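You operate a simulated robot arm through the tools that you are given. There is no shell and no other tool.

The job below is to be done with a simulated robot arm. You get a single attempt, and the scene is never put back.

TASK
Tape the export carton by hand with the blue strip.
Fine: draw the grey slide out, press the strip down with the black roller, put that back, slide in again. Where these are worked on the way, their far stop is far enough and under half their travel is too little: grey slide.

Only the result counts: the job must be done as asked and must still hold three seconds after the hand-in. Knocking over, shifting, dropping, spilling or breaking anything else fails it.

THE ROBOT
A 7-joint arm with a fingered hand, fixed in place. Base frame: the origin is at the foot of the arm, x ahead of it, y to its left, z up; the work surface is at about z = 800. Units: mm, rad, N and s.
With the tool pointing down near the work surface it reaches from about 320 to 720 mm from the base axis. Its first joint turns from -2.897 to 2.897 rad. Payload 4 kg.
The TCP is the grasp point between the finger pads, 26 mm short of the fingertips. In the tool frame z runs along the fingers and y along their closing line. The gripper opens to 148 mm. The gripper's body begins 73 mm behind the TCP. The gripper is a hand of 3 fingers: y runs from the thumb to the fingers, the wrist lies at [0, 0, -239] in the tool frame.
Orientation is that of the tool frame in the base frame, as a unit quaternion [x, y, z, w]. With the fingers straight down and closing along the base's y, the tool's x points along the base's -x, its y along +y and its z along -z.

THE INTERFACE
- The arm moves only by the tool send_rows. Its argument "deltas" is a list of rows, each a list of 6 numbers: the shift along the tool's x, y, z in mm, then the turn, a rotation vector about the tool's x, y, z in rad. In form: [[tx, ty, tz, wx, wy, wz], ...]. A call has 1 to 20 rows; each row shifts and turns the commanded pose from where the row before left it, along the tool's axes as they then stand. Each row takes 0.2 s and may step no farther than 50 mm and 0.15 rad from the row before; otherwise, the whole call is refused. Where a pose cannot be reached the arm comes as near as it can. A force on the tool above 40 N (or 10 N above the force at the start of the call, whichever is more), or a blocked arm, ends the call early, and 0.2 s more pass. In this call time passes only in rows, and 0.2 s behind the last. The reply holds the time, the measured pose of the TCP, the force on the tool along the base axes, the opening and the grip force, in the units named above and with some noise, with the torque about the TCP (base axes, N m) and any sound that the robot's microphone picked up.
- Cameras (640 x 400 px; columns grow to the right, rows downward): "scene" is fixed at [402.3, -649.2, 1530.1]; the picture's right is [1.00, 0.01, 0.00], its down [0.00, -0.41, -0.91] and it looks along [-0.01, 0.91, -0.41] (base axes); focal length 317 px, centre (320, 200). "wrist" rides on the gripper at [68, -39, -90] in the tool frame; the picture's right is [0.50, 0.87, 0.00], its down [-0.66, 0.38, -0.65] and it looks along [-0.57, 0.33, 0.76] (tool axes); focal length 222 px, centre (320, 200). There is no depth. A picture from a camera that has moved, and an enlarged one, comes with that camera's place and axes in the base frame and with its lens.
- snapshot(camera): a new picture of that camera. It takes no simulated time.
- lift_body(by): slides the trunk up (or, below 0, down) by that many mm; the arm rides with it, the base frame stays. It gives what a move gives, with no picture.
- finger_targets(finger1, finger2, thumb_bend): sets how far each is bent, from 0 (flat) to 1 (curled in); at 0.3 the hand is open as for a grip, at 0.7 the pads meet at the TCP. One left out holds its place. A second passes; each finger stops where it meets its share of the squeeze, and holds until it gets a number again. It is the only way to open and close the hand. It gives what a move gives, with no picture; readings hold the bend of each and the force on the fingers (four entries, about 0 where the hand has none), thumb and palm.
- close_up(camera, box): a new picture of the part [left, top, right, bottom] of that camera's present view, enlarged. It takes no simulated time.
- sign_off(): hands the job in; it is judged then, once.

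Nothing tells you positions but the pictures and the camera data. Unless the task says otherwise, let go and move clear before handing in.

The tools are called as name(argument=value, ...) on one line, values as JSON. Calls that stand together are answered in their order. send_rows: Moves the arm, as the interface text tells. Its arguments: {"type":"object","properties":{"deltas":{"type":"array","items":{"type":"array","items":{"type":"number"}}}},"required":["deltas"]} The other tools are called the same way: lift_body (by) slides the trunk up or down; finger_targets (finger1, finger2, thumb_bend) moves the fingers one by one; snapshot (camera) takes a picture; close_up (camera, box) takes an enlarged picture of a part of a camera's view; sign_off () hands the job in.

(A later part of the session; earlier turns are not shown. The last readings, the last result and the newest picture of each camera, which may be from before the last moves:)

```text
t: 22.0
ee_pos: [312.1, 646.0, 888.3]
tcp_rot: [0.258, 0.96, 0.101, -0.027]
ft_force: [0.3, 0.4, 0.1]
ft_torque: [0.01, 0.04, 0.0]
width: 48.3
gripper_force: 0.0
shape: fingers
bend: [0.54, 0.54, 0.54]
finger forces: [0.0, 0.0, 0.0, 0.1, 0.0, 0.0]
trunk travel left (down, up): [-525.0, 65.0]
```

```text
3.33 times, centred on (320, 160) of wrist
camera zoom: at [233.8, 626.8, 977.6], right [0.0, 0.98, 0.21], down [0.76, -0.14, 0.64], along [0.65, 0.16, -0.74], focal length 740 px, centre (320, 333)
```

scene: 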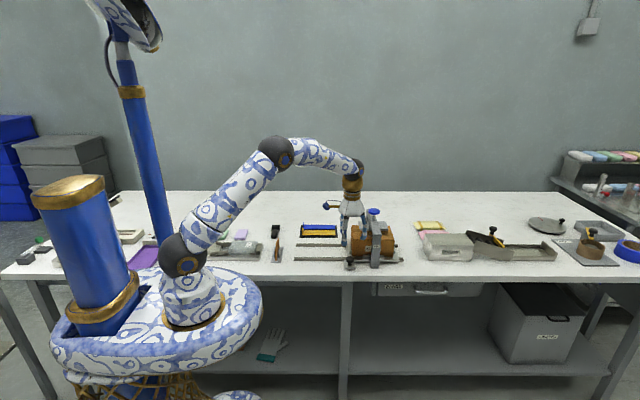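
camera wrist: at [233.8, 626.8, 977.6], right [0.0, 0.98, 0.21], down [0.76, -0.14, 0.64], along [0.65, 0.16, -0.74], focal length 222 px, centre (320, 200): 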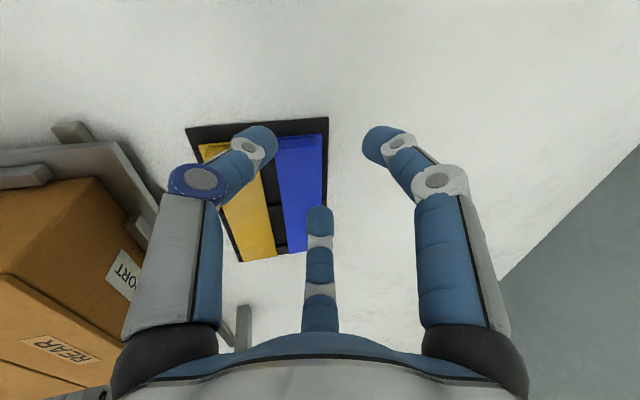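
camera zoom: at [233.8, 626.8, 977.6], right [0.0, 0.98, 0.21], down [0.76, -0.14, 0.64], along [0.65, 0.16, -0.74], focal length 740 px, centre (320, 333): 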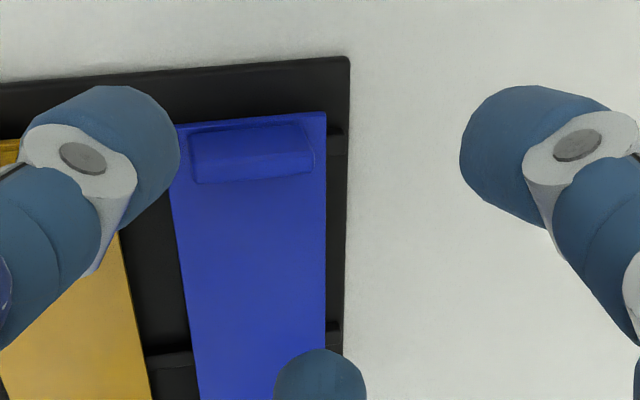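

The tilt works: the tab is now at about (314, 646) with its top near z ≈ 826. I'll part-close the fingers for clearance from the yellow tab, centre, and descend in steps.

finger_targets(finger1=0.58, finger2=0.58, thumb_bend=0.58)

send_rows(deltas=[[-7.1, -8.3, 26.3, 0, 0, 0]])

snapshot(camera="wrist")

close_up(camera="wrist", box=[240, 100, 400, 220])

close_up(camera="scene", box=[270, 180, 350, 250])

```text
t: 23.0
ee_pos: [310.7, 644.3, 888.8]
tcp_rot: [0.258, 0.961, 0.1, -0.027]
ft_force: [1.1, 0.4, -0.7]
ft_torque: [-0.03, -0.02, -0.01]
width: 39.5
gripper_force: 0.0
shape: fingers
bend: [0.57, 0.57, 0.57]
finger forces: [0.0, 0.0, 0.0, 0.0, 0.0, 0.0]
trunk travel left (down, up): [-525.0, 65.0]
```

```text
t: 23.4
ee_pos: [312.6, 638.8, 862.8]
tcp_rot: [0.258, 0.96, 0.102, -0.027]
ft_force: [0.7, -0.7, 0.7]
ft_torque: [0.01, 0.01, -0.03]
width: 39.8
gripper_force: 0.0
shape: fingers
bend: [0.57, 0.57, 0.57]
finger forces: [0.0, 0.0, 0.1, 0.0, 0.0, 0.0]
trunk travel left (down, up): [-525.0, 65.0]
```

```text
taken
camera wrist: at [235.6, 620.0, 951.3], right [0.0, 0.98, 0.21], down [0.76, -0.14, 0.64], along [0.65, 0.16, -0.74], focal length 222 px, centre (320, 200)
```

wrist: 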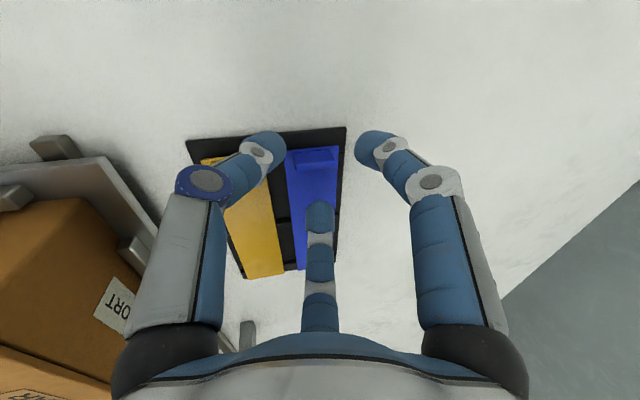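

```text
3.33 times, centred on (320, 160) of wrist
camera zoom: at [235.6, 620.0, 951.3], right [0.0, 0.98, 0.21], down [0.76, -0.14, 0.64], along [0.65, 0.16, -0.74], focal length 740 px, centre (320, 333)
```

zoom: 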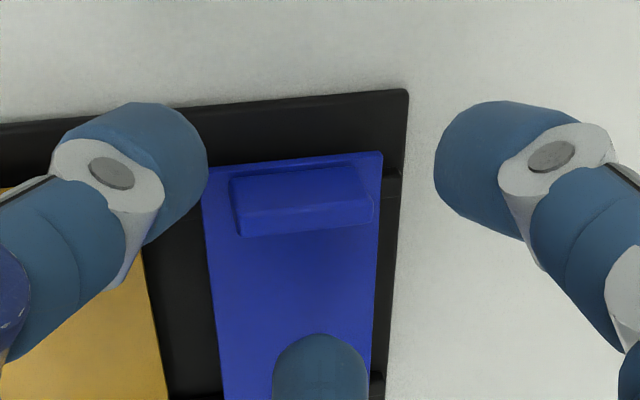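

```text
5.71 times, centred on (310, 215) of scene
camera zoom: at [402.3, -649.2, 1530.1], right [1.0, 0.01, 0.0], down [0.0, -0.41, -0.91], along [-0.01, 0.91, -0.41], focal length 1814 px, centre (377, 114)
```

zoom: 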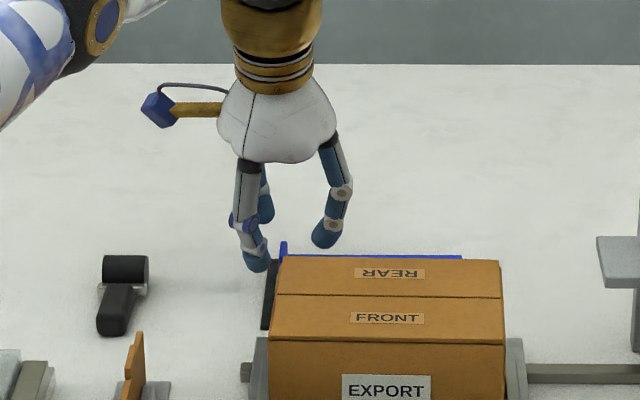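

close_up(camera="wrist", box=[280, 135, 350, 185])

close_up(camera="scene", box=[295, 215, 325, 240])

```text
8.00 times, centred on (315, 160) of wrist
camera zoom: at [235.6, 620.0, 951.3], right [0.0, 0.98, 0.21], down [0.76, -0.14, 0.64], along [0.65, 0.16, -0.74], focal length 1777 px, centre (360, 520)
```

zoom: 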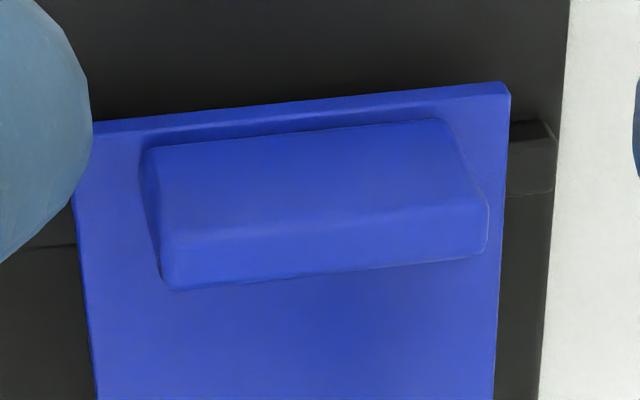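

```text
16.00 times, centred on (310, 228) of scene
camera zoom: at [402.3, -649.2, 1530.1], right [1.0, 0.01, 0.0], down [0.0, -0.41, -0.91], along [-0.01, 0.91, -0.41], focal length 5078 px, centre (480, -240)
```

zoom: 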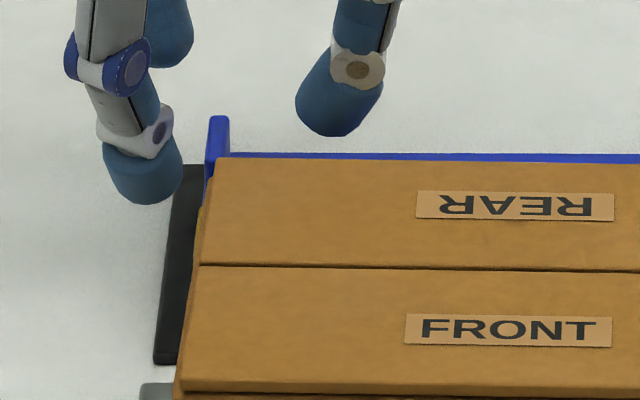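

The tab measures about 27 × 5 × 15 mm and is centred near (315, 645), top at z ≈ 823. I'll make the final small correction and lower the tips to just above the strip.

send_rows(deltas=[[-1.2, -0.9, 7.9, 0, 0, 0], [-1.2, -0.9, 7.9, 0, 0, 0], [-1.2, -0.8, 7.9, 0, 0, 0]])

snapshot(camera="wrist")

close_up(camera="wrist", box=[260, 130, 380, 210])

close_up(camera="scene", box=[295, 205, 335, 240])

```text
t: 24.2
ee_pos: [316.4, 639.9, 844.5]
tcp_rot: [0.258, 0.96, 0.107, -0.027]
ft_force: [5.4, -6.6, 35.8]
ft_torque: [-0.26, -1.12, -0.12]
width: 39.3
gripper_force: 18.2
shape: fingers
bend: [0.57, 0.55, 0.57]
finger forces: [0.0, 31.8, 0.0, 0.1, 4.3, 0.0]
trunk travel left (down, up): [-525.0, 65.0]
```

```text
taken
camera wrist: at [238.7, 619.3, 931.1], right [0.0, 0.98, 0.22], down [0.75, -0.14, 0.64], along [0.66, 0.16, -0.73], focal length 222 px, centre (320, 200)
```

wrist: 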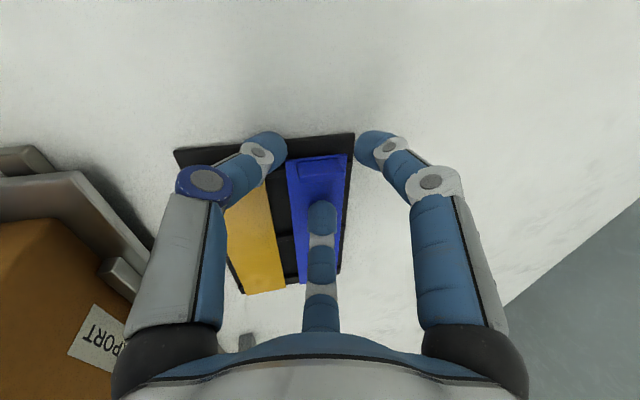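

```text
5.00 times, centred on (320, 170) of wrist
camera zoom: at [238.7, 619.3, 931.1], right [0.0, 0.98, 0.22], down [0.75, -0.14, 0.64], along [0.66, 0.16, -0.73], focal length 1111 px, centre (320, 350)
```

zoom: 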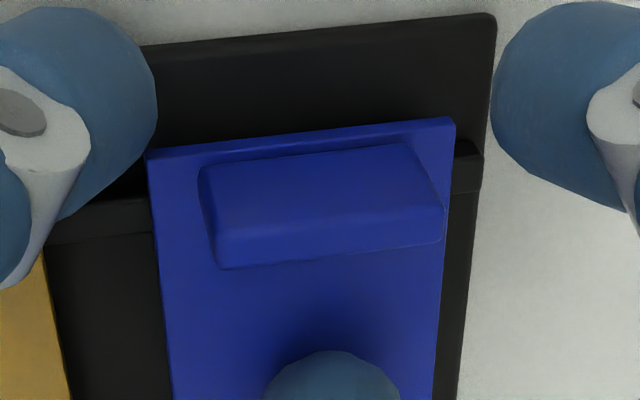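

```text
11.43 times, centred on (315, 222) of scene
camera zoom: at [402.3, -649.2, 1530.1], right [1.0, 0.01, 0.0], down [0.0, -0.41, -0.91], along [-0.01, 0.91, -0.41], focal length 3627 px, centre (377, -57)
```

zoom: 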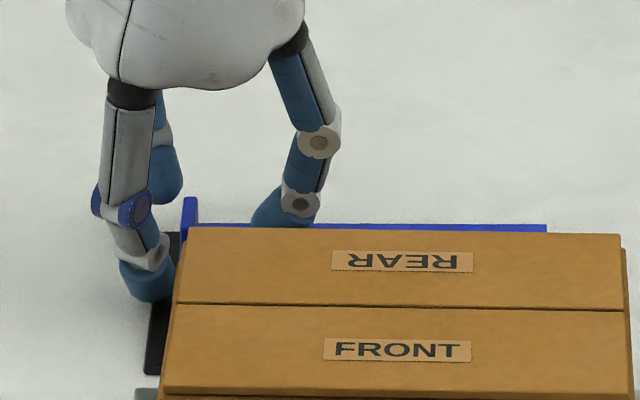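

A fingertip touched the strip surface (tips hang about 33 mm below the TCP), so I'll back up about 2 mm clear of it and re-centre on the tab.

send_rows(deltas=[[2.7, 1.7, -8.6, 0, 0, 0]])

close_up(camera="wrist", box=[260, 130, 380, 210])

```text
t: 24.6
ee_pos: [312.7, 641.2, 845.0]
tcp_rot: [0.258, 0.961, 0.1, -0.028]
ft_force: [2.2, -1.6, 14.2]
ft_torque: [-0.05, -0.52, -0.08]
width: 39.6
gripper_force: 6.7
shape: fingers
bend: [0.57, 0.55, 0.57]
finger forces: [0.0, 13.2, 0.0, 0.0, 0.0, 0.1]
trunk travel left (down, up): [-525.0, 65.0]
```

```text
5.00 times, centred on (320, 170) of wrist
camera zoom: at [235.0, 621.1, 933.6], right [0.0, 0.98, 0.21], down [0.76, -0.14, 0.64], along [0.65, 0.16, -0.74], focal length 1111 px, centre (320, 350)
```

zoom: 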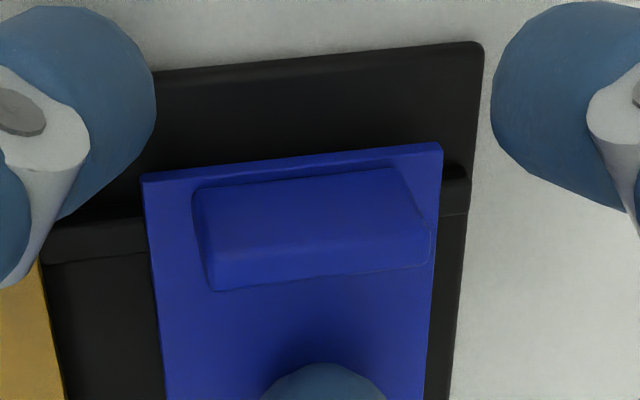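

send_rows(deltas=[[0.3, 0.6, -3, 0, 0, 0]])

```text
t: 25.0
ee_pos: [312.7, 641.8, 845.5]
tcp_rot: [0.258, 0.961, 0.099, -0.028]
ft_force: [0.0, -0.3, 0.0]
ft_torque: [-0.02, 0.03, -0.02]
width: 39.1
gripper_force: 0.1
shape: fingers
bend: [0.57, 0.57, 0.57]
finger forces: [0.0, 0.1, 0.0, 0.0, 0.1, 0.0]
trunk travel left (down, up): [-525.0, 65.0]
```

finger_targets(finger1=0.72, finger2=0.72, thumb_bend=0.72)

snapshot(camera="wrist")

close_up(camera="wrist", box=[260, 130, 380, 210])

close_up(camera="scene", box=[290, 205, 330, 240])

```text
t: 26.0
ee_pos: [314.2, 641.0, 847.9]
tcp_rot: [0.258, 0.961, 0.1, -0.027]
ft_force: [-0.7, -0.2, 0.4]
ft_torque: [0.0, -0.04, 0.02]
width: 0.0
gripper_force: 6.0
shape: fingers
bend: [0.71, 0.67, 0.69]
finger forces: [2.8, 4.9, 0.0, 0.0, 3.3, 0.0]
trunk travel left (down, up): [-525.0, 65.0]
```

```text
taken
camera wrist: at [236.6, 622.5, 936.6], right [0.0, 0.98, 0.21], down [0.76, -0.14, 0.64], along [0.65, 0.16, -0.74], focal length 222 px, centre (320, 200)
```

wrist: 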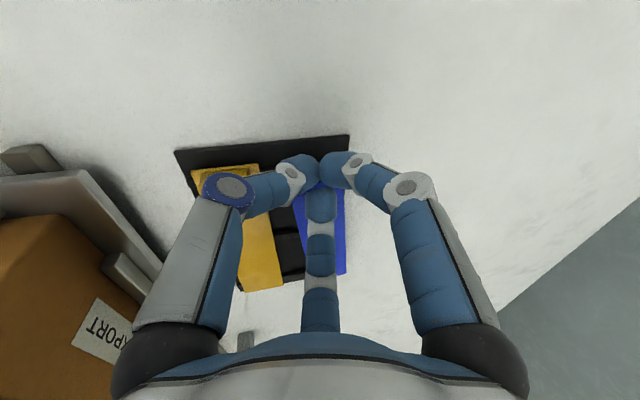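

```text
5.00 times, centred on (320, 170) of wrist
camera zoom: at [236.6, 622.5, 936.6], right [0.0, 0.98, 0.21], down [0.76, -0.14, 0.64], along [0.65, 0.16, -0.74], focal length 1111 px, centre (320, 350)
```

zoom: 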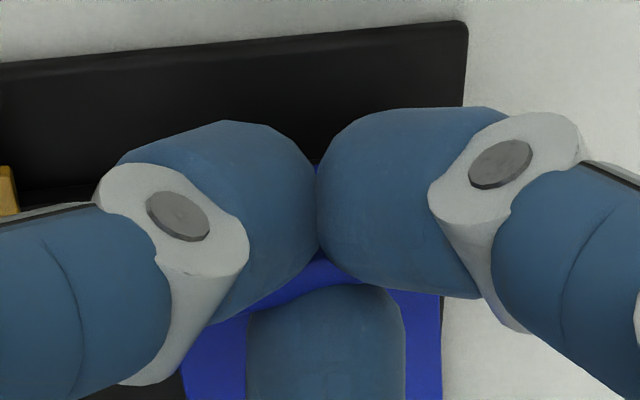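

```text
11.43 times, centred on (310, 222) of scene
camera zoom: at [402.3, -649.2, 1530.1], right [1.0, 0.01, 0.0], down [0.0, -0.41, -0.91], along [-0.01, 0.91, -0.41], focal length 3627 px, centre (434, -57)
```

zoom: 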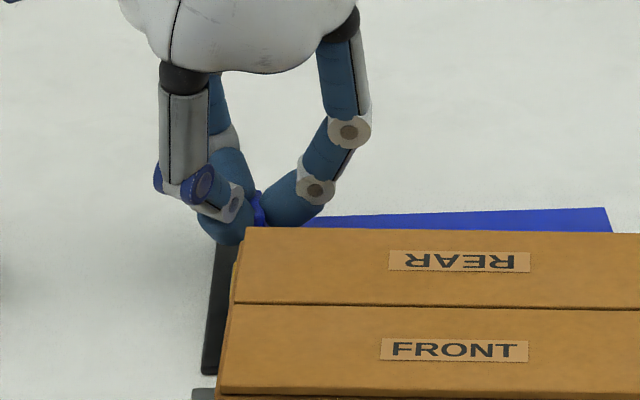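

finger_targets(finger1=0.85, finger2=0.85, thumb_bend=0.85)

close_up(camera="wrist", box=[260, 130, 380, 210])

close_up(camera="scene", box=[290, 200, 370, 240])

```text
t: 27.0
ee_pos: [313.8, 640.6, 848.5]
tcp_rot: [0.258, 0.961, 0.101, -0.027]
ft_force: [-0.1, -0.5, 0.4]
ft_torque: [0.0, -0.02, 0.0]
width: 0.2
gripper_force: 7.7
shape: fingers
bend: [0.78, 0.73, 0.75]
finger forces: [0.1, 15.3, 0.0, 0.0, 0.0, 0.1]
trunk travel left (down, up): [-525.0, 65.0]
```

```text
5.00 times, centred on (320, 170) of wrist
camera zoom: at [236.6, 622.5, 936.6], right [0.0, 0.98, 0.21], down [0.76, -0.14, 0.64], along [0.65, 0.16, -0.74], focal length 1111 px, centre (320, 350)
```

zoom: 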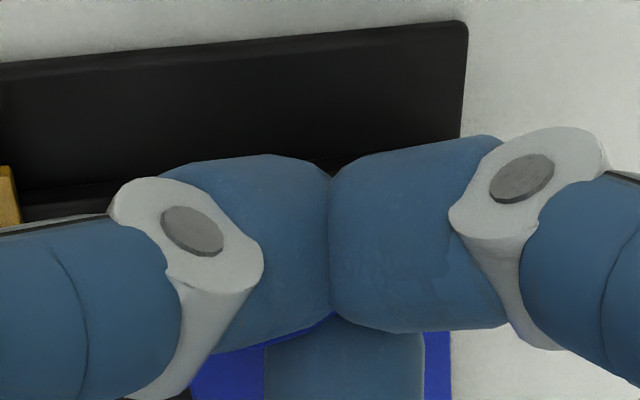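

```text
8.00 times, centred on (330, 220) of scene
camera zoom: at [402.3, -649.2, 1530.1], right [1.0, 0.01, 0.0], down [0.0, -0.41, -0.91], along [-0.01, 0.91, -0.41], focal length 2539 px, centre (240, 40)
```

zoom: 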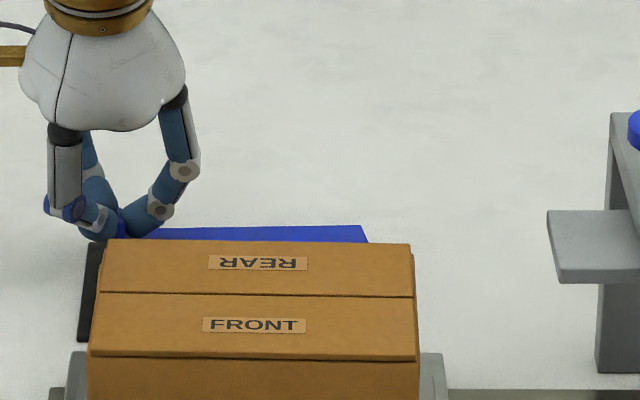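

The tab is pinched between the tips, though the strip's far end looks slightly raised. I'll lift a little and check how it hangs.

send_rows(deltas=[[0.6, 1.1, -5.9, 0, 0, 0], [1.0, 1.8, -9.8, 0, 0, 0], [1.0, 1.8, -9.8, 0, 0, 0]])

snapshot(camera="wrist")

close_up(camera="scene", box=[290, 195, 370, 245])

```text
t: 27.8
ee_pos: [313.3, 640.2, 872.8]
tcp_rot: [0.258, 0.96, 0.101, -0.027]
ft_force: [0.0, 0.1, 0.7]
ft_torque: [-0.01, 0.01, 0.0]
width: 0.0
gripper_force: 7.7
shape: fingers
bend: [0.79, 0.73, 0.75]
finger forces: [0.0, 15.1, 0.0, 0.0, 0.1, 0.0]
trunk travel left (down, up): [-525.0, 65.0]
```

```text
taken
camera wrist: at [235.7, 622.2, 961.8], right [0.0, 0.98, 0.21], down [0.76, -0.14, 0.64], along [0.65, 0.16, -0.74], focal length 222 px, centre (320, 200)
```

wrist: 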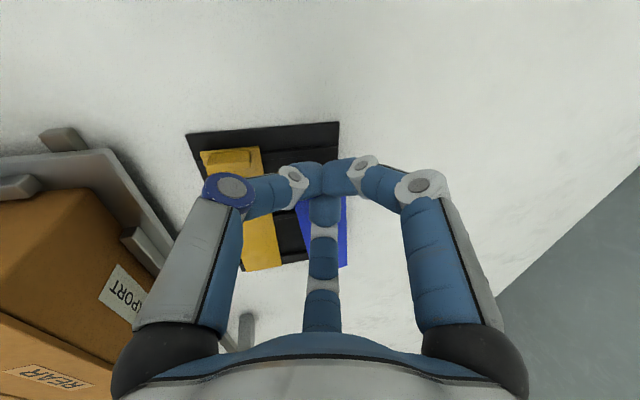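

```text
8.00 times, centred on (330, 220) of scene
camera zoom: at [402.3, -649.2, 1530.1], right [1.0, 0.01, 0.0], down [0.0, -0.41, -0.91], along [-0.01, 0.91, -0.41], focal length 2539 px, centre (240, 40)
```

zoom: 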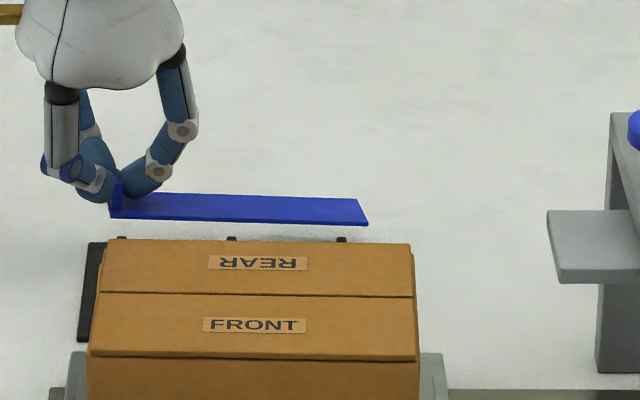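

The blue strip came free cleanly and is held nearly level by its tab. I'll raise it well above the carton's top height, then check.

send_rows(deltas=[[2.1, 3.6, -19.6, 0, 0, 0], [2.1, 3.6, -19.6, 0, 0, 0], [-3.6, -6.2, -24, 0, 0, 0], [-3.6, -6.2, -24, 0, 0, 0], [-3.6, -6.2, -24, 0, 0, 0]])

snapshot(camera="wrist")

close_up(camera="scene", box=[270, 170, 390, 245])

```text
t: 29.0
ee_pos: [310.6, 607.0, 981.5]
tcp_rot: [0.258, 0.96, 0.101, -0.028]
ft_force: [-0.3, 0.0, 0.0]
ft_torque: [0.01, 0.02, -0.03]
width: 0.1
gripper_force: 7.3
shape: fingers
bend: [0.79, 0.73, 0.75]
finger forces: [0.2, 15.1, 0.0, 0.0, 0.0, 0.0]
trunk travel left (down, up): [-525.0, 65.0]
```

```text
taken
camera wrist: at [234.1, 587.8, 1070.1], right [0.0, 0.98, 0.21], down [0.76, -0.14, 0.64], along [0.65, 0.16, -0.74], focal length 222 px, centre (320, 200)
```

wrist: 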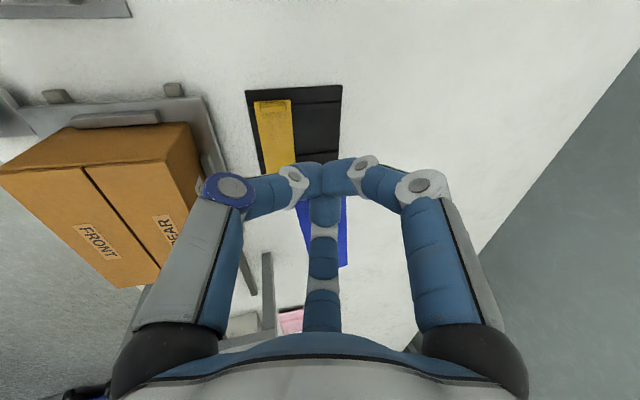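

```text
5.33 times, centred on (330, 208) of scene
camera zoom: at [402.3, -649.2, 1530.1], right [1.0, 0.01, 0.0], down [0.0, -0.41, -0.91], along [-0.01, 0.91, -0.41], focal length 1693 px, centre (267, 160)
```

zoom: 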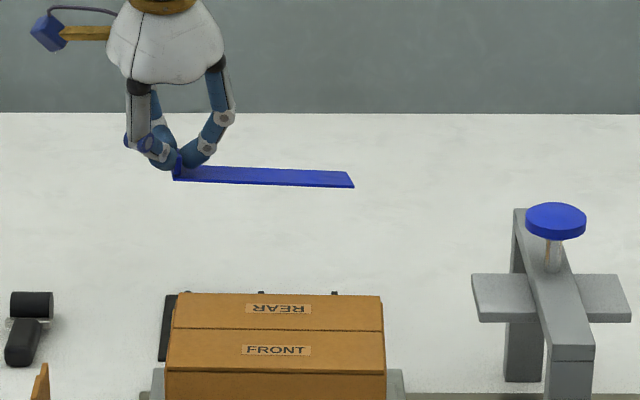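

close_up(camera="wrist", box=[270, 150, 390, 290])

close_up(camera="scene", box=[290, 185, 345, 215])

```text
2.86 times, centred on (330, 220) of wrist
camera zoom: at [234.1, 587.8, 1070.1], right [0.0, 0.98, 0.21], down [0.76, -0.14, 0.64], along [0.65, 0.16, -0.74], focal length 635 px, centre (291, 143)
```

zoom: 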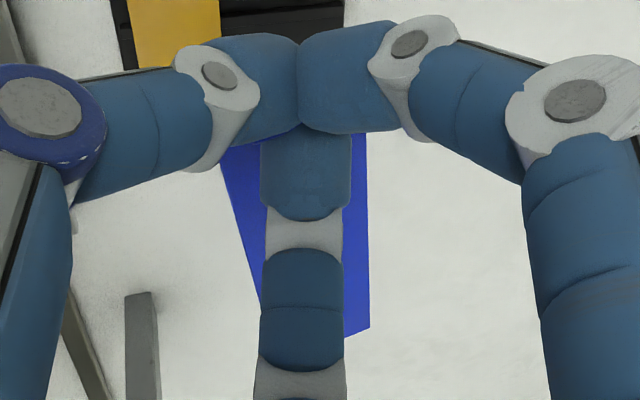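

```text
11.64 times, centred on (318, 200) of scene
camera zoom: at [402.3, -649.2, 1530.1], right [1.0, 0.01, 0.0], down [0.0, -0.41, -0.91], along [-0.01, 0.91, -0.41], focal length 3693 px, centre (349, 200)
```

zoom: 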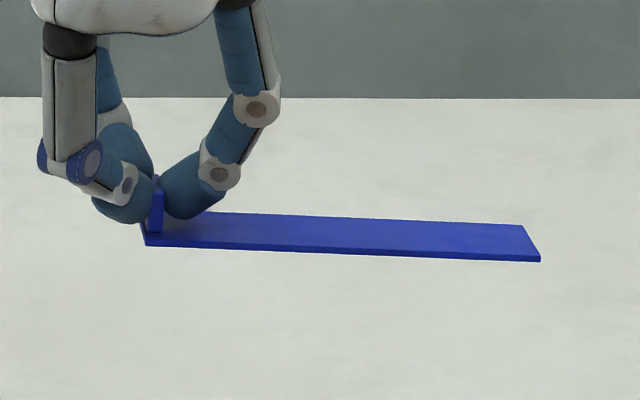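

The strip hangs with about 6–7° of yaw and a slight nose-down pitch in the grip. I'll turn the hand to correct both before carrying it over.

send_rows(deltas=[[0, 0, 0, -0.0363, -0.0624, 0.1]])

close_up(camera="wrist", box=[270, 150, 390, 290])

close_up(camera="scene", box=[290, 185, 345, 215])

```text
t: 29.4
ee_pos: [311.8, 607.8, 980.2]
tcp_rot: [0.31, 0.945, 0.108, 0.002]
ft_force: [0.3, -0.4, -0.4]
ft_torque: [-0.03, 0.05, -0.01]
width: 0.1
gripper_force: 7.6
shape: fingers
bend: [0.79, 0.73, 0.75]
finger forces: [0.0, 15.1, 0.1, 0.0, 0.1, 0.0]
trunk travel left (down, up): [-525.0, 65.0]
```

```text
2.86 times, centred on (330, 220) of wrist
camera zoom: at [228.4, 597.0, 1065.4], right [0.1, 0.97, 0.21], down [0.7, -0.22, 0.68], along [0.7, 0.08, -0.71], focal length 635 px, centre (291, 143)
```

zoom: 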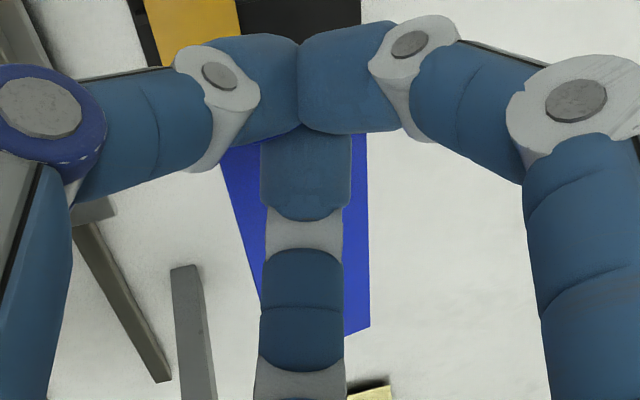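

```text
11.64 times, centred on (318, 200) of scene
camera zoom: at [402.3, -649.2, 1530.1], right [1.0, 0.01, 0.0], down [0.0, -0.41, -0.91], along [-0.01, 0.91, -0.41], focal length 3693 px, centre (349, 200)
```

zoom: 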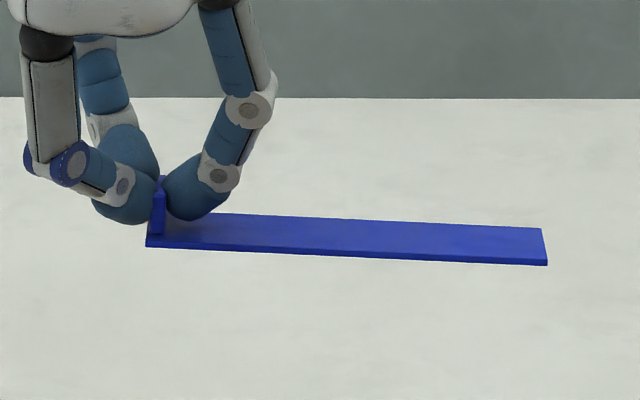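

Yaw is now nearly right; there's a little nose-down pitch left. I'll correct that and carry the strip over the carton at this height.

send_rows(deltas=[[0, 0, 0, -0.0264, -0.0356, -0.0094], [-18.1, -21, -5.6, 0, 0, 0], [-18.1, -21, -5.6, 0, 0, 0], [-18.1, -21, -5.6, 0, 0, 0], [-18.1, -21, -5.6, 0, 0, 0], [-18.1, -21, -5.6, 0, 0, 0], [-18.1, -21, -5.6, 0, 0, 0]])

snapshot(camera="wrist")

close_up(camera="scene", box=[280, 180, 400, 270])

```text
t: 31.0
ee_pos: [325.4, 436.8, 980.5]
tcp_rot: [0.306, 0.945, 0.115, 0.024]
ft_force: [0.0, 0.2, -0.8]
ft_torque: [0.0, -0.01, -0.01]
width: 0.0
gripper_force: 7.6
shape: fingers
bend: [0.79, 0.73, 0.76]
finger forces: [0.0, 14.9, 0.0, 0.0, 0.0, 0.1]
trunk travel left (down, up): [-525.0, 65.0]
```

```text
taken
camera wrist: at [237.4, 426.9, 1060.3], right [0.09, 0.97, 0.22], down [0.67, -0.22, 0.71], along [0.73, 0.08, -0.67], focal length 222 px, centre (320, 200)
```

wrist: 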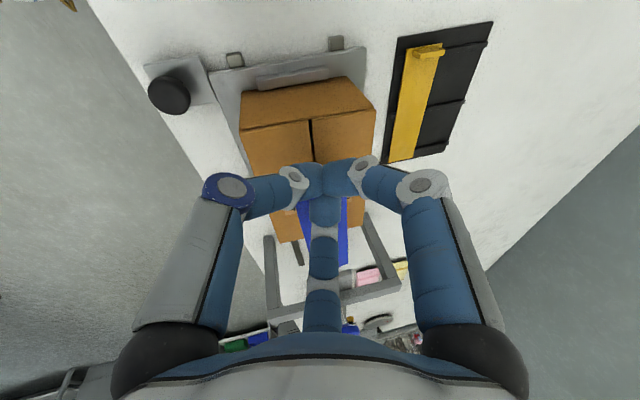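

```text
4.44 times, centred on (340, 225) of scene
camera zoom: at [402.3, -649.2, 1530.1], right [1.0, 0.01, 0.0], down [0.0, -0.41, -0.91], along [-0.01, 0.91, -0.41], focal length 1411 px, centre (231, 89)
```

zoom: 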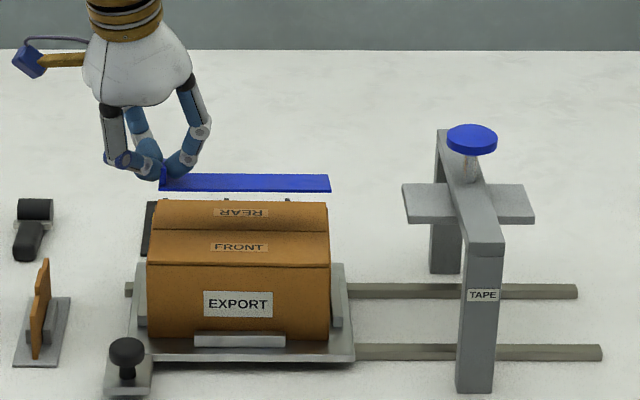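

close_up(camera="scene", box=[305, 205, 350, 255])

close_up(camera="wrist", box=[220, 60, 400, 280])

```text
8.00 times, centred on (328, 230) of scene
camera zoom: at [402.3, -649.2, 1530.1], right [1.0, 0.01, 0.0], down [0.0, -0.41, -0.91], along [-0.01, 0.91, -0.41], focal length 2539 px, centre (260, -40)
```

zoom: 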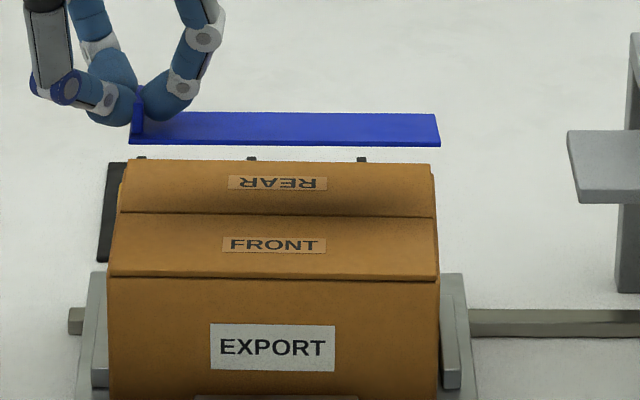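

```text
1.82 times, centred on (310, 170) of wrist
camera zoom: at [237.4, 426.9, 1060.3], right [0.09, 0.97, 0.22], down [0.67, -0.22, 0.71], along [0.73, 0.08, -0.67], focal length 404 px, centre (338, 254)
```

zoom: 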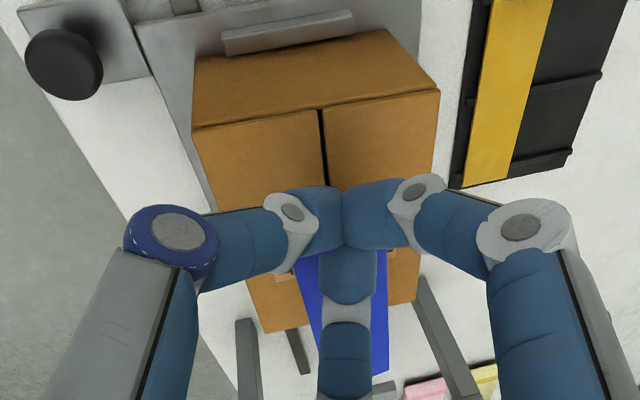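

The strip hovers about 50 mm above the carton, nearly level and parallel to the seam (seam y ≈ 446.5, carton x 319–476). I'll trim the small yaw and offset, and descend most of the way.

send_rows(deltas=[[0, 0, 0, -0.0006, -0.0053, 0.0224], [3.4, -3.2, 20, 0, 0, 0], [3.4, -3.2, 20, 0, 0, 0]])

close_up(camera="scene", box=[305, 205, 350, 255])

close_up(camera="wrist", box=[220, 60, 400, 280])

```text
t: 31.8
ee_pos: [321.8, 444.6, 939.1]
tcp_rot: [0.317, 0.941, 0.115, 0.026]
ft_force: [0.2, -0.4, -0.7]
ft_torque: [0.02, -0.01, -0.04]
width: 0.0
gripper_force: 7.5
shape: fingers
bend: [0.79, 0.73, 0.76]
finger forces: [0.0, 14.9, 0.0, 0.0, 0.0, 0.0]
trunk travel left (down, up): [-525.0, 65.0]
```

```text
8.00 times, centred on (328, 230) of scene
camera zoom: at [402.3, -649.2, 1530.1], right [1.0, 0.01, 0.0], down [0.0, -0.41, -0.91], along [-0.01, 0.91, -0.41], focal length 2539 px, centre (260, -40)
```

zoom: 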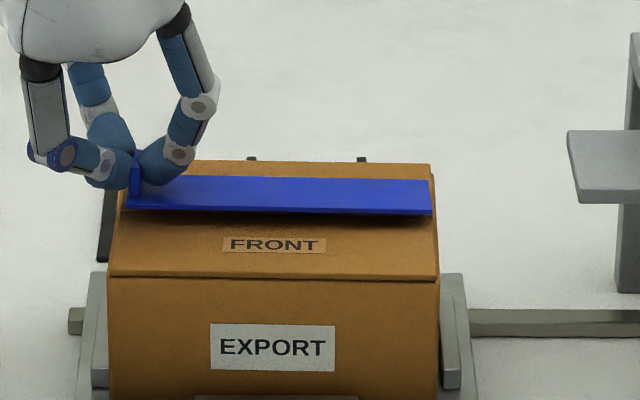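

```text
1.82 times, centred on (310, 170) of wrist
camera zoom: at [234.6, 436.9, 1020.4], right [0.11, 0.97, 0.22], down [0.67, -0.23, 0.71], along [0.74, 0.06, -0.67], focal length 404 px, centre (338, 254)
```

zoom: 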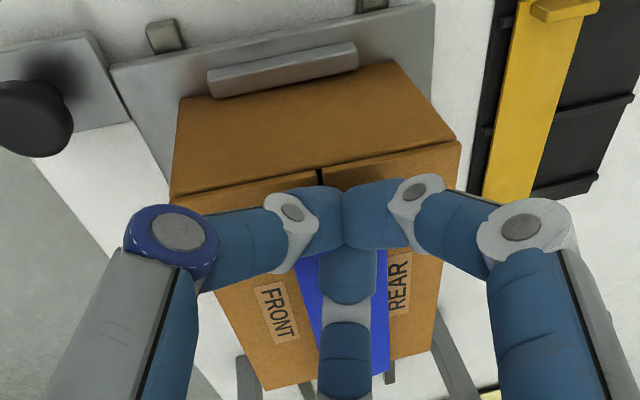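

The strip is centred on the seam (y ≈ 447, x 324–474) about 9 mm above the top. I'll lower it onto the carton.

send_rows(deltas=[[-0.12, -1.16, 4.9, 0, 0, 0], [-0.05, -0.46, 1.95, 0, 0, 0]])

close_up(camera="scene", box=[305, 205, 350, 255])

```text
t: 32.4
ee_pos: [322.1, 443.3, 933.5]
tcp_rot: [0.318, 0.941, 0.116, 0.025]
ft_force: [-0.5, 0.5, 0.7]
ft_torque: [0.01, -0.01, -0.02]
width: 0.3
gripper_force: 7.2
shape: fingers
bend: [0.8, 0.73, 0.76]
finger forces: [0.0, 14.8, 0.1, 0.1, 0.1, 0.0]
trunk travel left (down, up): [-525.0, 65.0]
```

```text
8.00 times, centred on (328, 230) of scene
camera zoom: at [402.3, -649.2, 1530.1], right [1.0, 0.01, 0.0], down [0.0, -0.41, -0.91], along [-0.01, 0.91, -0.41], focal length 2539 px, centre (260, -40)
```

zoom: 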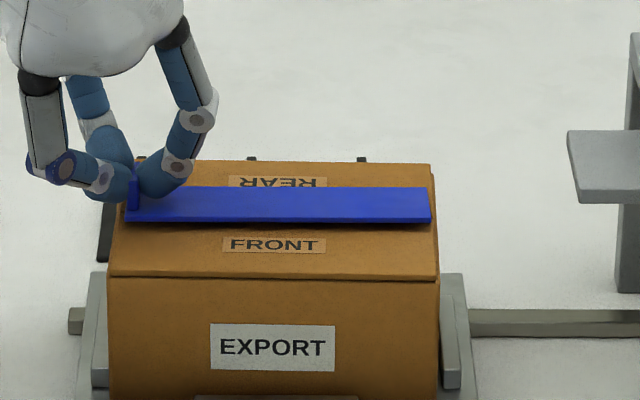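

send_rows(deltas=[[-0.05, -0.46, 1.95, 0, 0, 0], [-0.05, -0.46, 1.95, 0, 0, 0]])

close_up(camera="scene", box=[305, 205, 350, 255])

```text
t: 33.0
ee_pos: [320.3, 443.2, 931.0]
tcp_rot: [0.317, 0.941, 0.116, 0.026]
ft_force: [-0.4, -3.5, 5.6]
ft_torque: [0.04, -0.03, -0.04]
width: 0.1
gripper_force: 7.9
shape: fingers
bend: [0.8, 0.73, 0.76]
finger forces: [0.0, 15.7, 0.0, 0.0, 0.0, 0.1]
trunk travel left (down, up): [-525.0, 65.0]
```

```text
8.00 times, centred on (328, 230) of scene
camera zoom: at [402.3, -649.2, 1530.1], right [1.0, 0.01, 0.0], down [0.0, -0.41, -0.91], along [-0.01, 0.91, -0.41], focal length 2539 px, centre (260, -40)
```

zoom: 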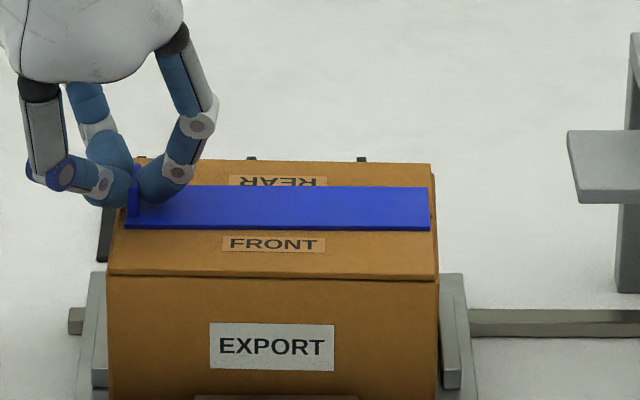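

The strip now rests flat on the carton along the seam. I'll ease the fingers open a little at a time so nothing drags it.

finger_targets(finger1=0.75, finger2=0.68, thumb_bend=0.72)

close_up(camera="scene", box=[305, 205, 350, 255])

close_up(camera="wrist", box=[220, 60, 400, 280])

```text
t: 34.0
ee_pos: [320.9, 443.6, 929.6]
tcp_rot: [0.318, 0.941, 0.117, 0.025]
ft_force: [1.6, -0.4, 10.0]
ft_torque: [0.03, -0.21, 0.01]
width: 0.0
gripper_force: 4.1
shape: fingers
bend: [0.74, 0.66, 0.71]
finger forces: [0.1, 8.7, 0.0, 0.0, 0.0, 0.1]
trunk travel left (down, up): [-525.0, 65.0]
```

```text
8.00 times, centred on (328, 230) of scene
camera zoom: at [402.3, -649.2, 1530.1], right [1.0, 0.01, 0.0], down [0.0, -0.41, -0.91], along [-0.01, 0.91, -0.41], focal length 2539 px, centre (260, -40)
```

zoom: 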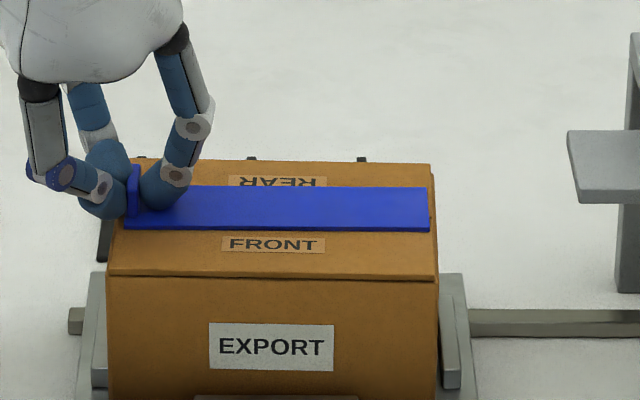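

```text
1.82 times, centred on (310, 170) of wrist
camera zoom: at [233.6, 435.8, 1010.5], right [0.11, 0.97, 0.22], down [0.67, -0.24, 0.71], along [0.74, 0.06, -0.67], focal length 404 px, centre (338, 254)
```

zoom: 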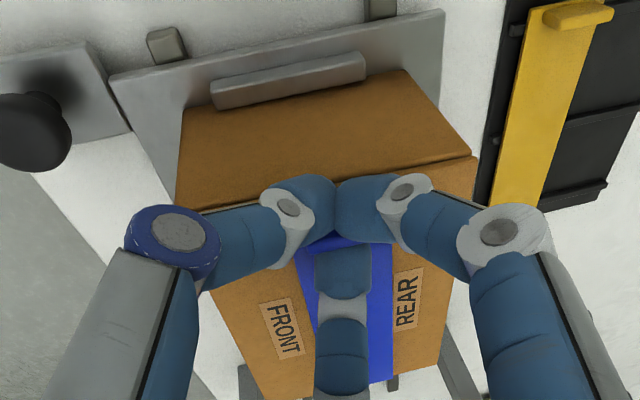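

send_rows(deltas=[[0.07, 0.7, -2.9, 0, 0, 0]])

finger_targets(finger1=0.68, finger2=0.64, thumb_bend=0.66)

close_up(camera="scene", box=[305, 205, 350, 255])

close_up(camera="wrist", box=[220, 60, 400, 280])

```text
t: 34.4
ee_pos: [321.0, 443.7, 932.5]
tcp_rot: [0.317, 0.941, 0.115, 0.025]
ft_force: [-0.2, 0.2, 1.1]
ft_torque: [0.01, -0.01, 0.06]
width: 0.0
gripper_force: 0.8
shape: fingers
bend: [0.74, 0.66, 0.71]
finger forces: [0.0, 2.2, 0.1, 0.1, 0.0, 0.0]
trunk travel left (down, up): [-525.0, 65.0]
```

```text
t: 35.4
ee_pos: [321.8, 443.2, 932.6]
tcp_rot: [0.318, 0.941, 0.116, 0.025]
ft_force: [-1.5, 0.2, -0.3]
ft_torque: [0.04, 0.0, -0.02]
width: 7.7
gripper_force: 0.0
shape: fingers
bend: [0.68, 0.64, 0.66]
finger forces: [0.1, 0.3, 0.1, 0.0, 0.0, 0.0]
trunk travel left (down, up): [-525.0, 65.0]
```

```text
8.00 times, centred on (328, 230) of scene
camera zoom: at [402.3, -649.2, 1530.1], right [1.0, 0.01, 0.0], down [0.0, -0.41, -0.91], along [-0.01, 0.91, -0.41], focal length 2539 px, centre (260, -40)
```

zoom: 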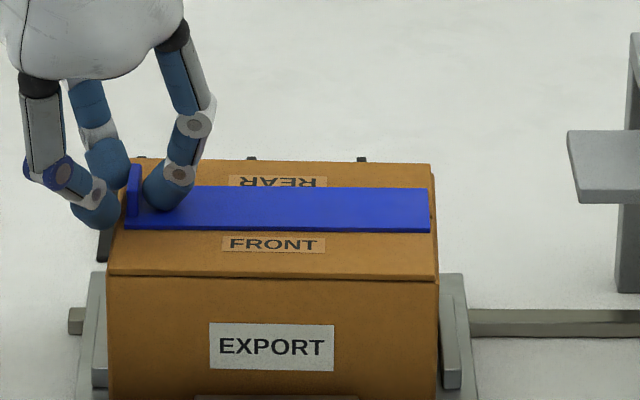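

```text
1.82 times, centred on (310, 170) of wrist
camera zoom: at [233.9, 436.2, 1012.2], right [0.11, 0.97, 0.22], down [0.67, -0.23, 0.71], along [0.74, 0.06, -0.67], focal length 404 px, centre (338, 254)
```

zoom: 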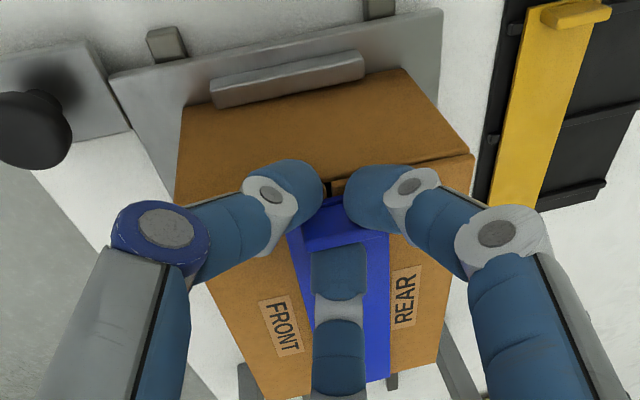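

The strip is free and in place. I'll rise straight up clear of the tab, then open the hand and look at the result.

send_rows(deltas=[[0.24, 2.3, -9.75, 0, 0, 0], [0.6, 5.8, -24.4, 0, 0, 0], [0.96, 9.3, -39, 0, 0, 0], [0.96, 9.3, -39, 0, 0, 0]])

close_up(camera="scene", box=[305, 205, 350, 255])

snapshot(camera="wrist")

close_up(camera="wrist", box=[240, 60, 400, 260])

```text
t: 36.4
ee_pos: [324.8, 444.5, 1048.0]
tcp_rot: [0.317, 0.941, 0.115, 0.025]
ft_force: [0.0, -0.3, -0.1]
ft_torque: [0.0, -0.01, -0.02]
width: 7.6
gripper_force: 0.0
shape: fingers
bend: [0.68, 0.64, 0.66]
finger forces: [0.0, 0.1, 0.1, 0.1, 0.0, 0.0]
trunk travel left (down, up): [-525.0, 65.0]
```

```text
8.00 times, centred on (328, 230) of scene
camera zoom: at [402.3, -649.2, 1530.1], right [1.0, 0.01, 0.0], down [0.0, -0.41, -0.91], along [-0.01, 0.91, -0.41], focal length 2539 px, centre (260, -40)
```

zoom: 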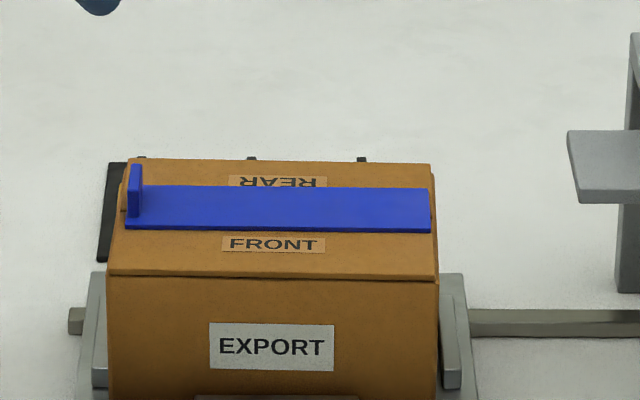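

```text
taken
camera wrist: at [237.1, 436.4, 1128.9], right [0.11, 0.97, 0.22], down [0.67, -0.23, 0.71], along [0.74, 0.06, -0.67], focal length 222 px, centre (320, 200)
```

wrist: 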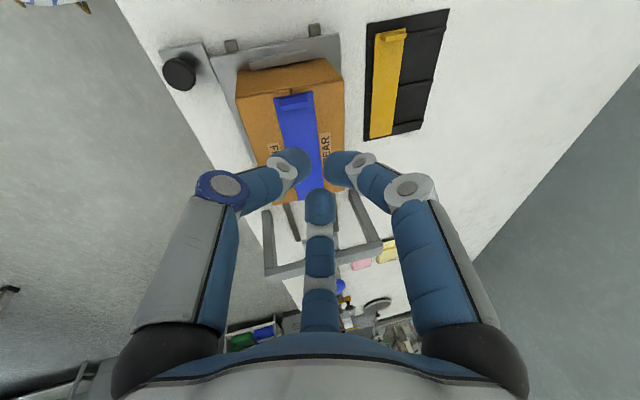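

```text
2.00 times, centred on (320, 160) of wrist
camera zoom: at [237.1, 436.4, 1128.9], right [0.11, 0.97, 0.22], down [0.67, -0.23, 0.71], along [0.74, 0.06, -0.67], focal length 444 px, centre (320, 280)
```

zoom: 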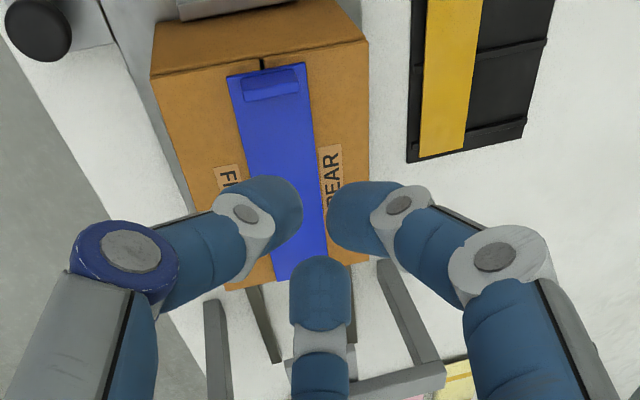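

The strip lies squarely over the seam, with its tab at the left. Now for the roller: I'll level the hand again, open it, and go look at the roller from above.

send_rows(deltas=[[0, 0, 0, 0.1218, 0, -0.0595], [0, 0, 0, 0.1218, 0, -0.0595], [37.7, 0.3, 8, 0, 0, 0], [37.7, 0.3, 8, 0, 0, 0], [37.7, 0.3, 8, 0, 0, 0], [37.7, 0.3, 8, 0, 0, 0], [37.7, 0.3, 8, 0, 0, 0], [37.7, 0.3, 8, 0, 0, 0]])

finger_targets(finger1=0.5, finger2=0.5, thumb_bend=0.5)

snapshot(camera="wrist")

close_up(camera="scene", box=[250, 205, 310, 280])

```text
t: 38.2
ee_pos: [124.4, 558.4, 1003.9]
tcp_rot: [0.261, 0.965, -0.002, -0.006]
ft_force: [-0.7, 0.4, -0.3]
ft_torque: [0.03, -0.03, 0.01]
width: 7.9
gripper_force: 0.1
shape: fingers
bend: [0.68, 0.64, 0.66]
finger forces: [0.0, 0.0, 0.0, 0.1, 0.1, 0.0]
trunk travel left (down, up): [-525.0, 65.0]
```

```text
t: 39.2
ee_pos: [124.5, 558.1, 1002.5]
tcp_rot: [0.261, 0.965, 0.0, -0.007]
ft_force: [-0.2, 0.9, 0.0]
ft_torque: [0.02, 0.0, 0.01]
width: 61.6
gripper_force: 0.1
shape: fingers
bend: [0.5, 0.5, 0.5]
finger forces: [0.0, 0.0, 0.1, 0.0, 0.0, 0.0]
trunk travel left (down, up): [-525.0, 65.0]
```

```text
taken
camera wrist: at [48.3, 558.7, 1095.0], right [0.01, 1.0, 0.0], down [0.77, 0.0, 0.64], along [0.64, 0.0, -0.77], focal length 222 px, centre (320, 200)
```

wrist: 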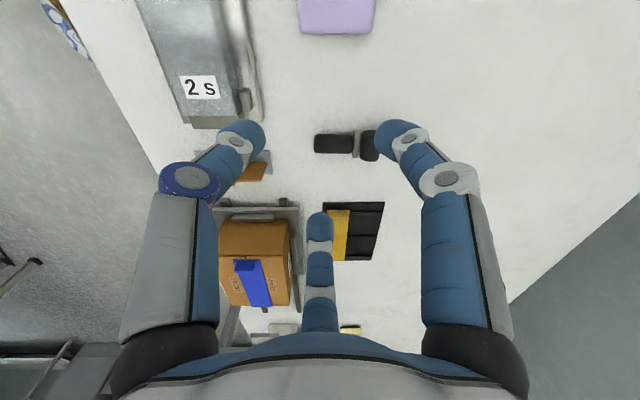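

```text
5.33 times, centred on (280, 242) of scene
camera zoom: at [402.3, -649.2, 1530.1], right [1.0, 0.01, 0.0], down [0.0, -0.41, -0.91], along [-0.01, 0.91, -0.41], focal length 1693 px, centre (533, -27)
```

zoom: 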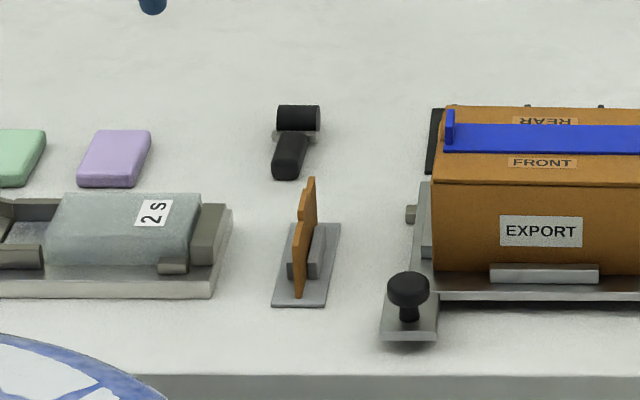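

close_up(camera="wrist", box=[290, 110, 410, 185])

close_up(camera="scene", box=[265, 218, 295, 243])

```text
5.33 times, centred on (350, 148) of wrist
camera zoom: at [48.3, 558.7, 1095.0], right [0.01, 1.0, 0.0], down [0.77, 0.0, 0.64], along [0.64, 0.0, -0.77], focal length 1185 px, centre (160, 480)
```

zoom: 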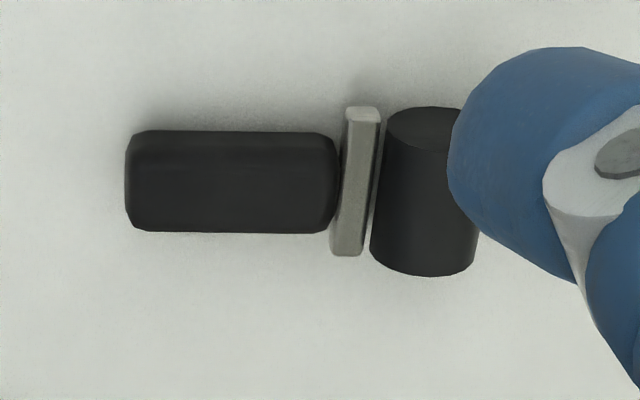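

```text
16.00 times, centred on (280, 230) of scene
camera zoom: at [402.3, -649.2, 1530.1], right [1.0, 0.01, 0.0], down [0.0, -0.41, -0.91], along [-0.01, 0.91, -0.41], focal length 5078 px, centre (960, -288)
```

zoom: 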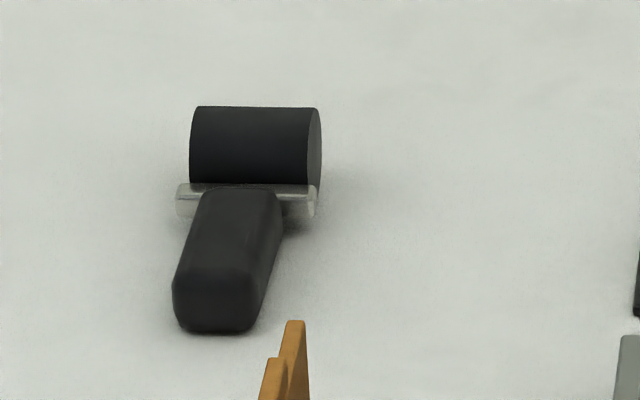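

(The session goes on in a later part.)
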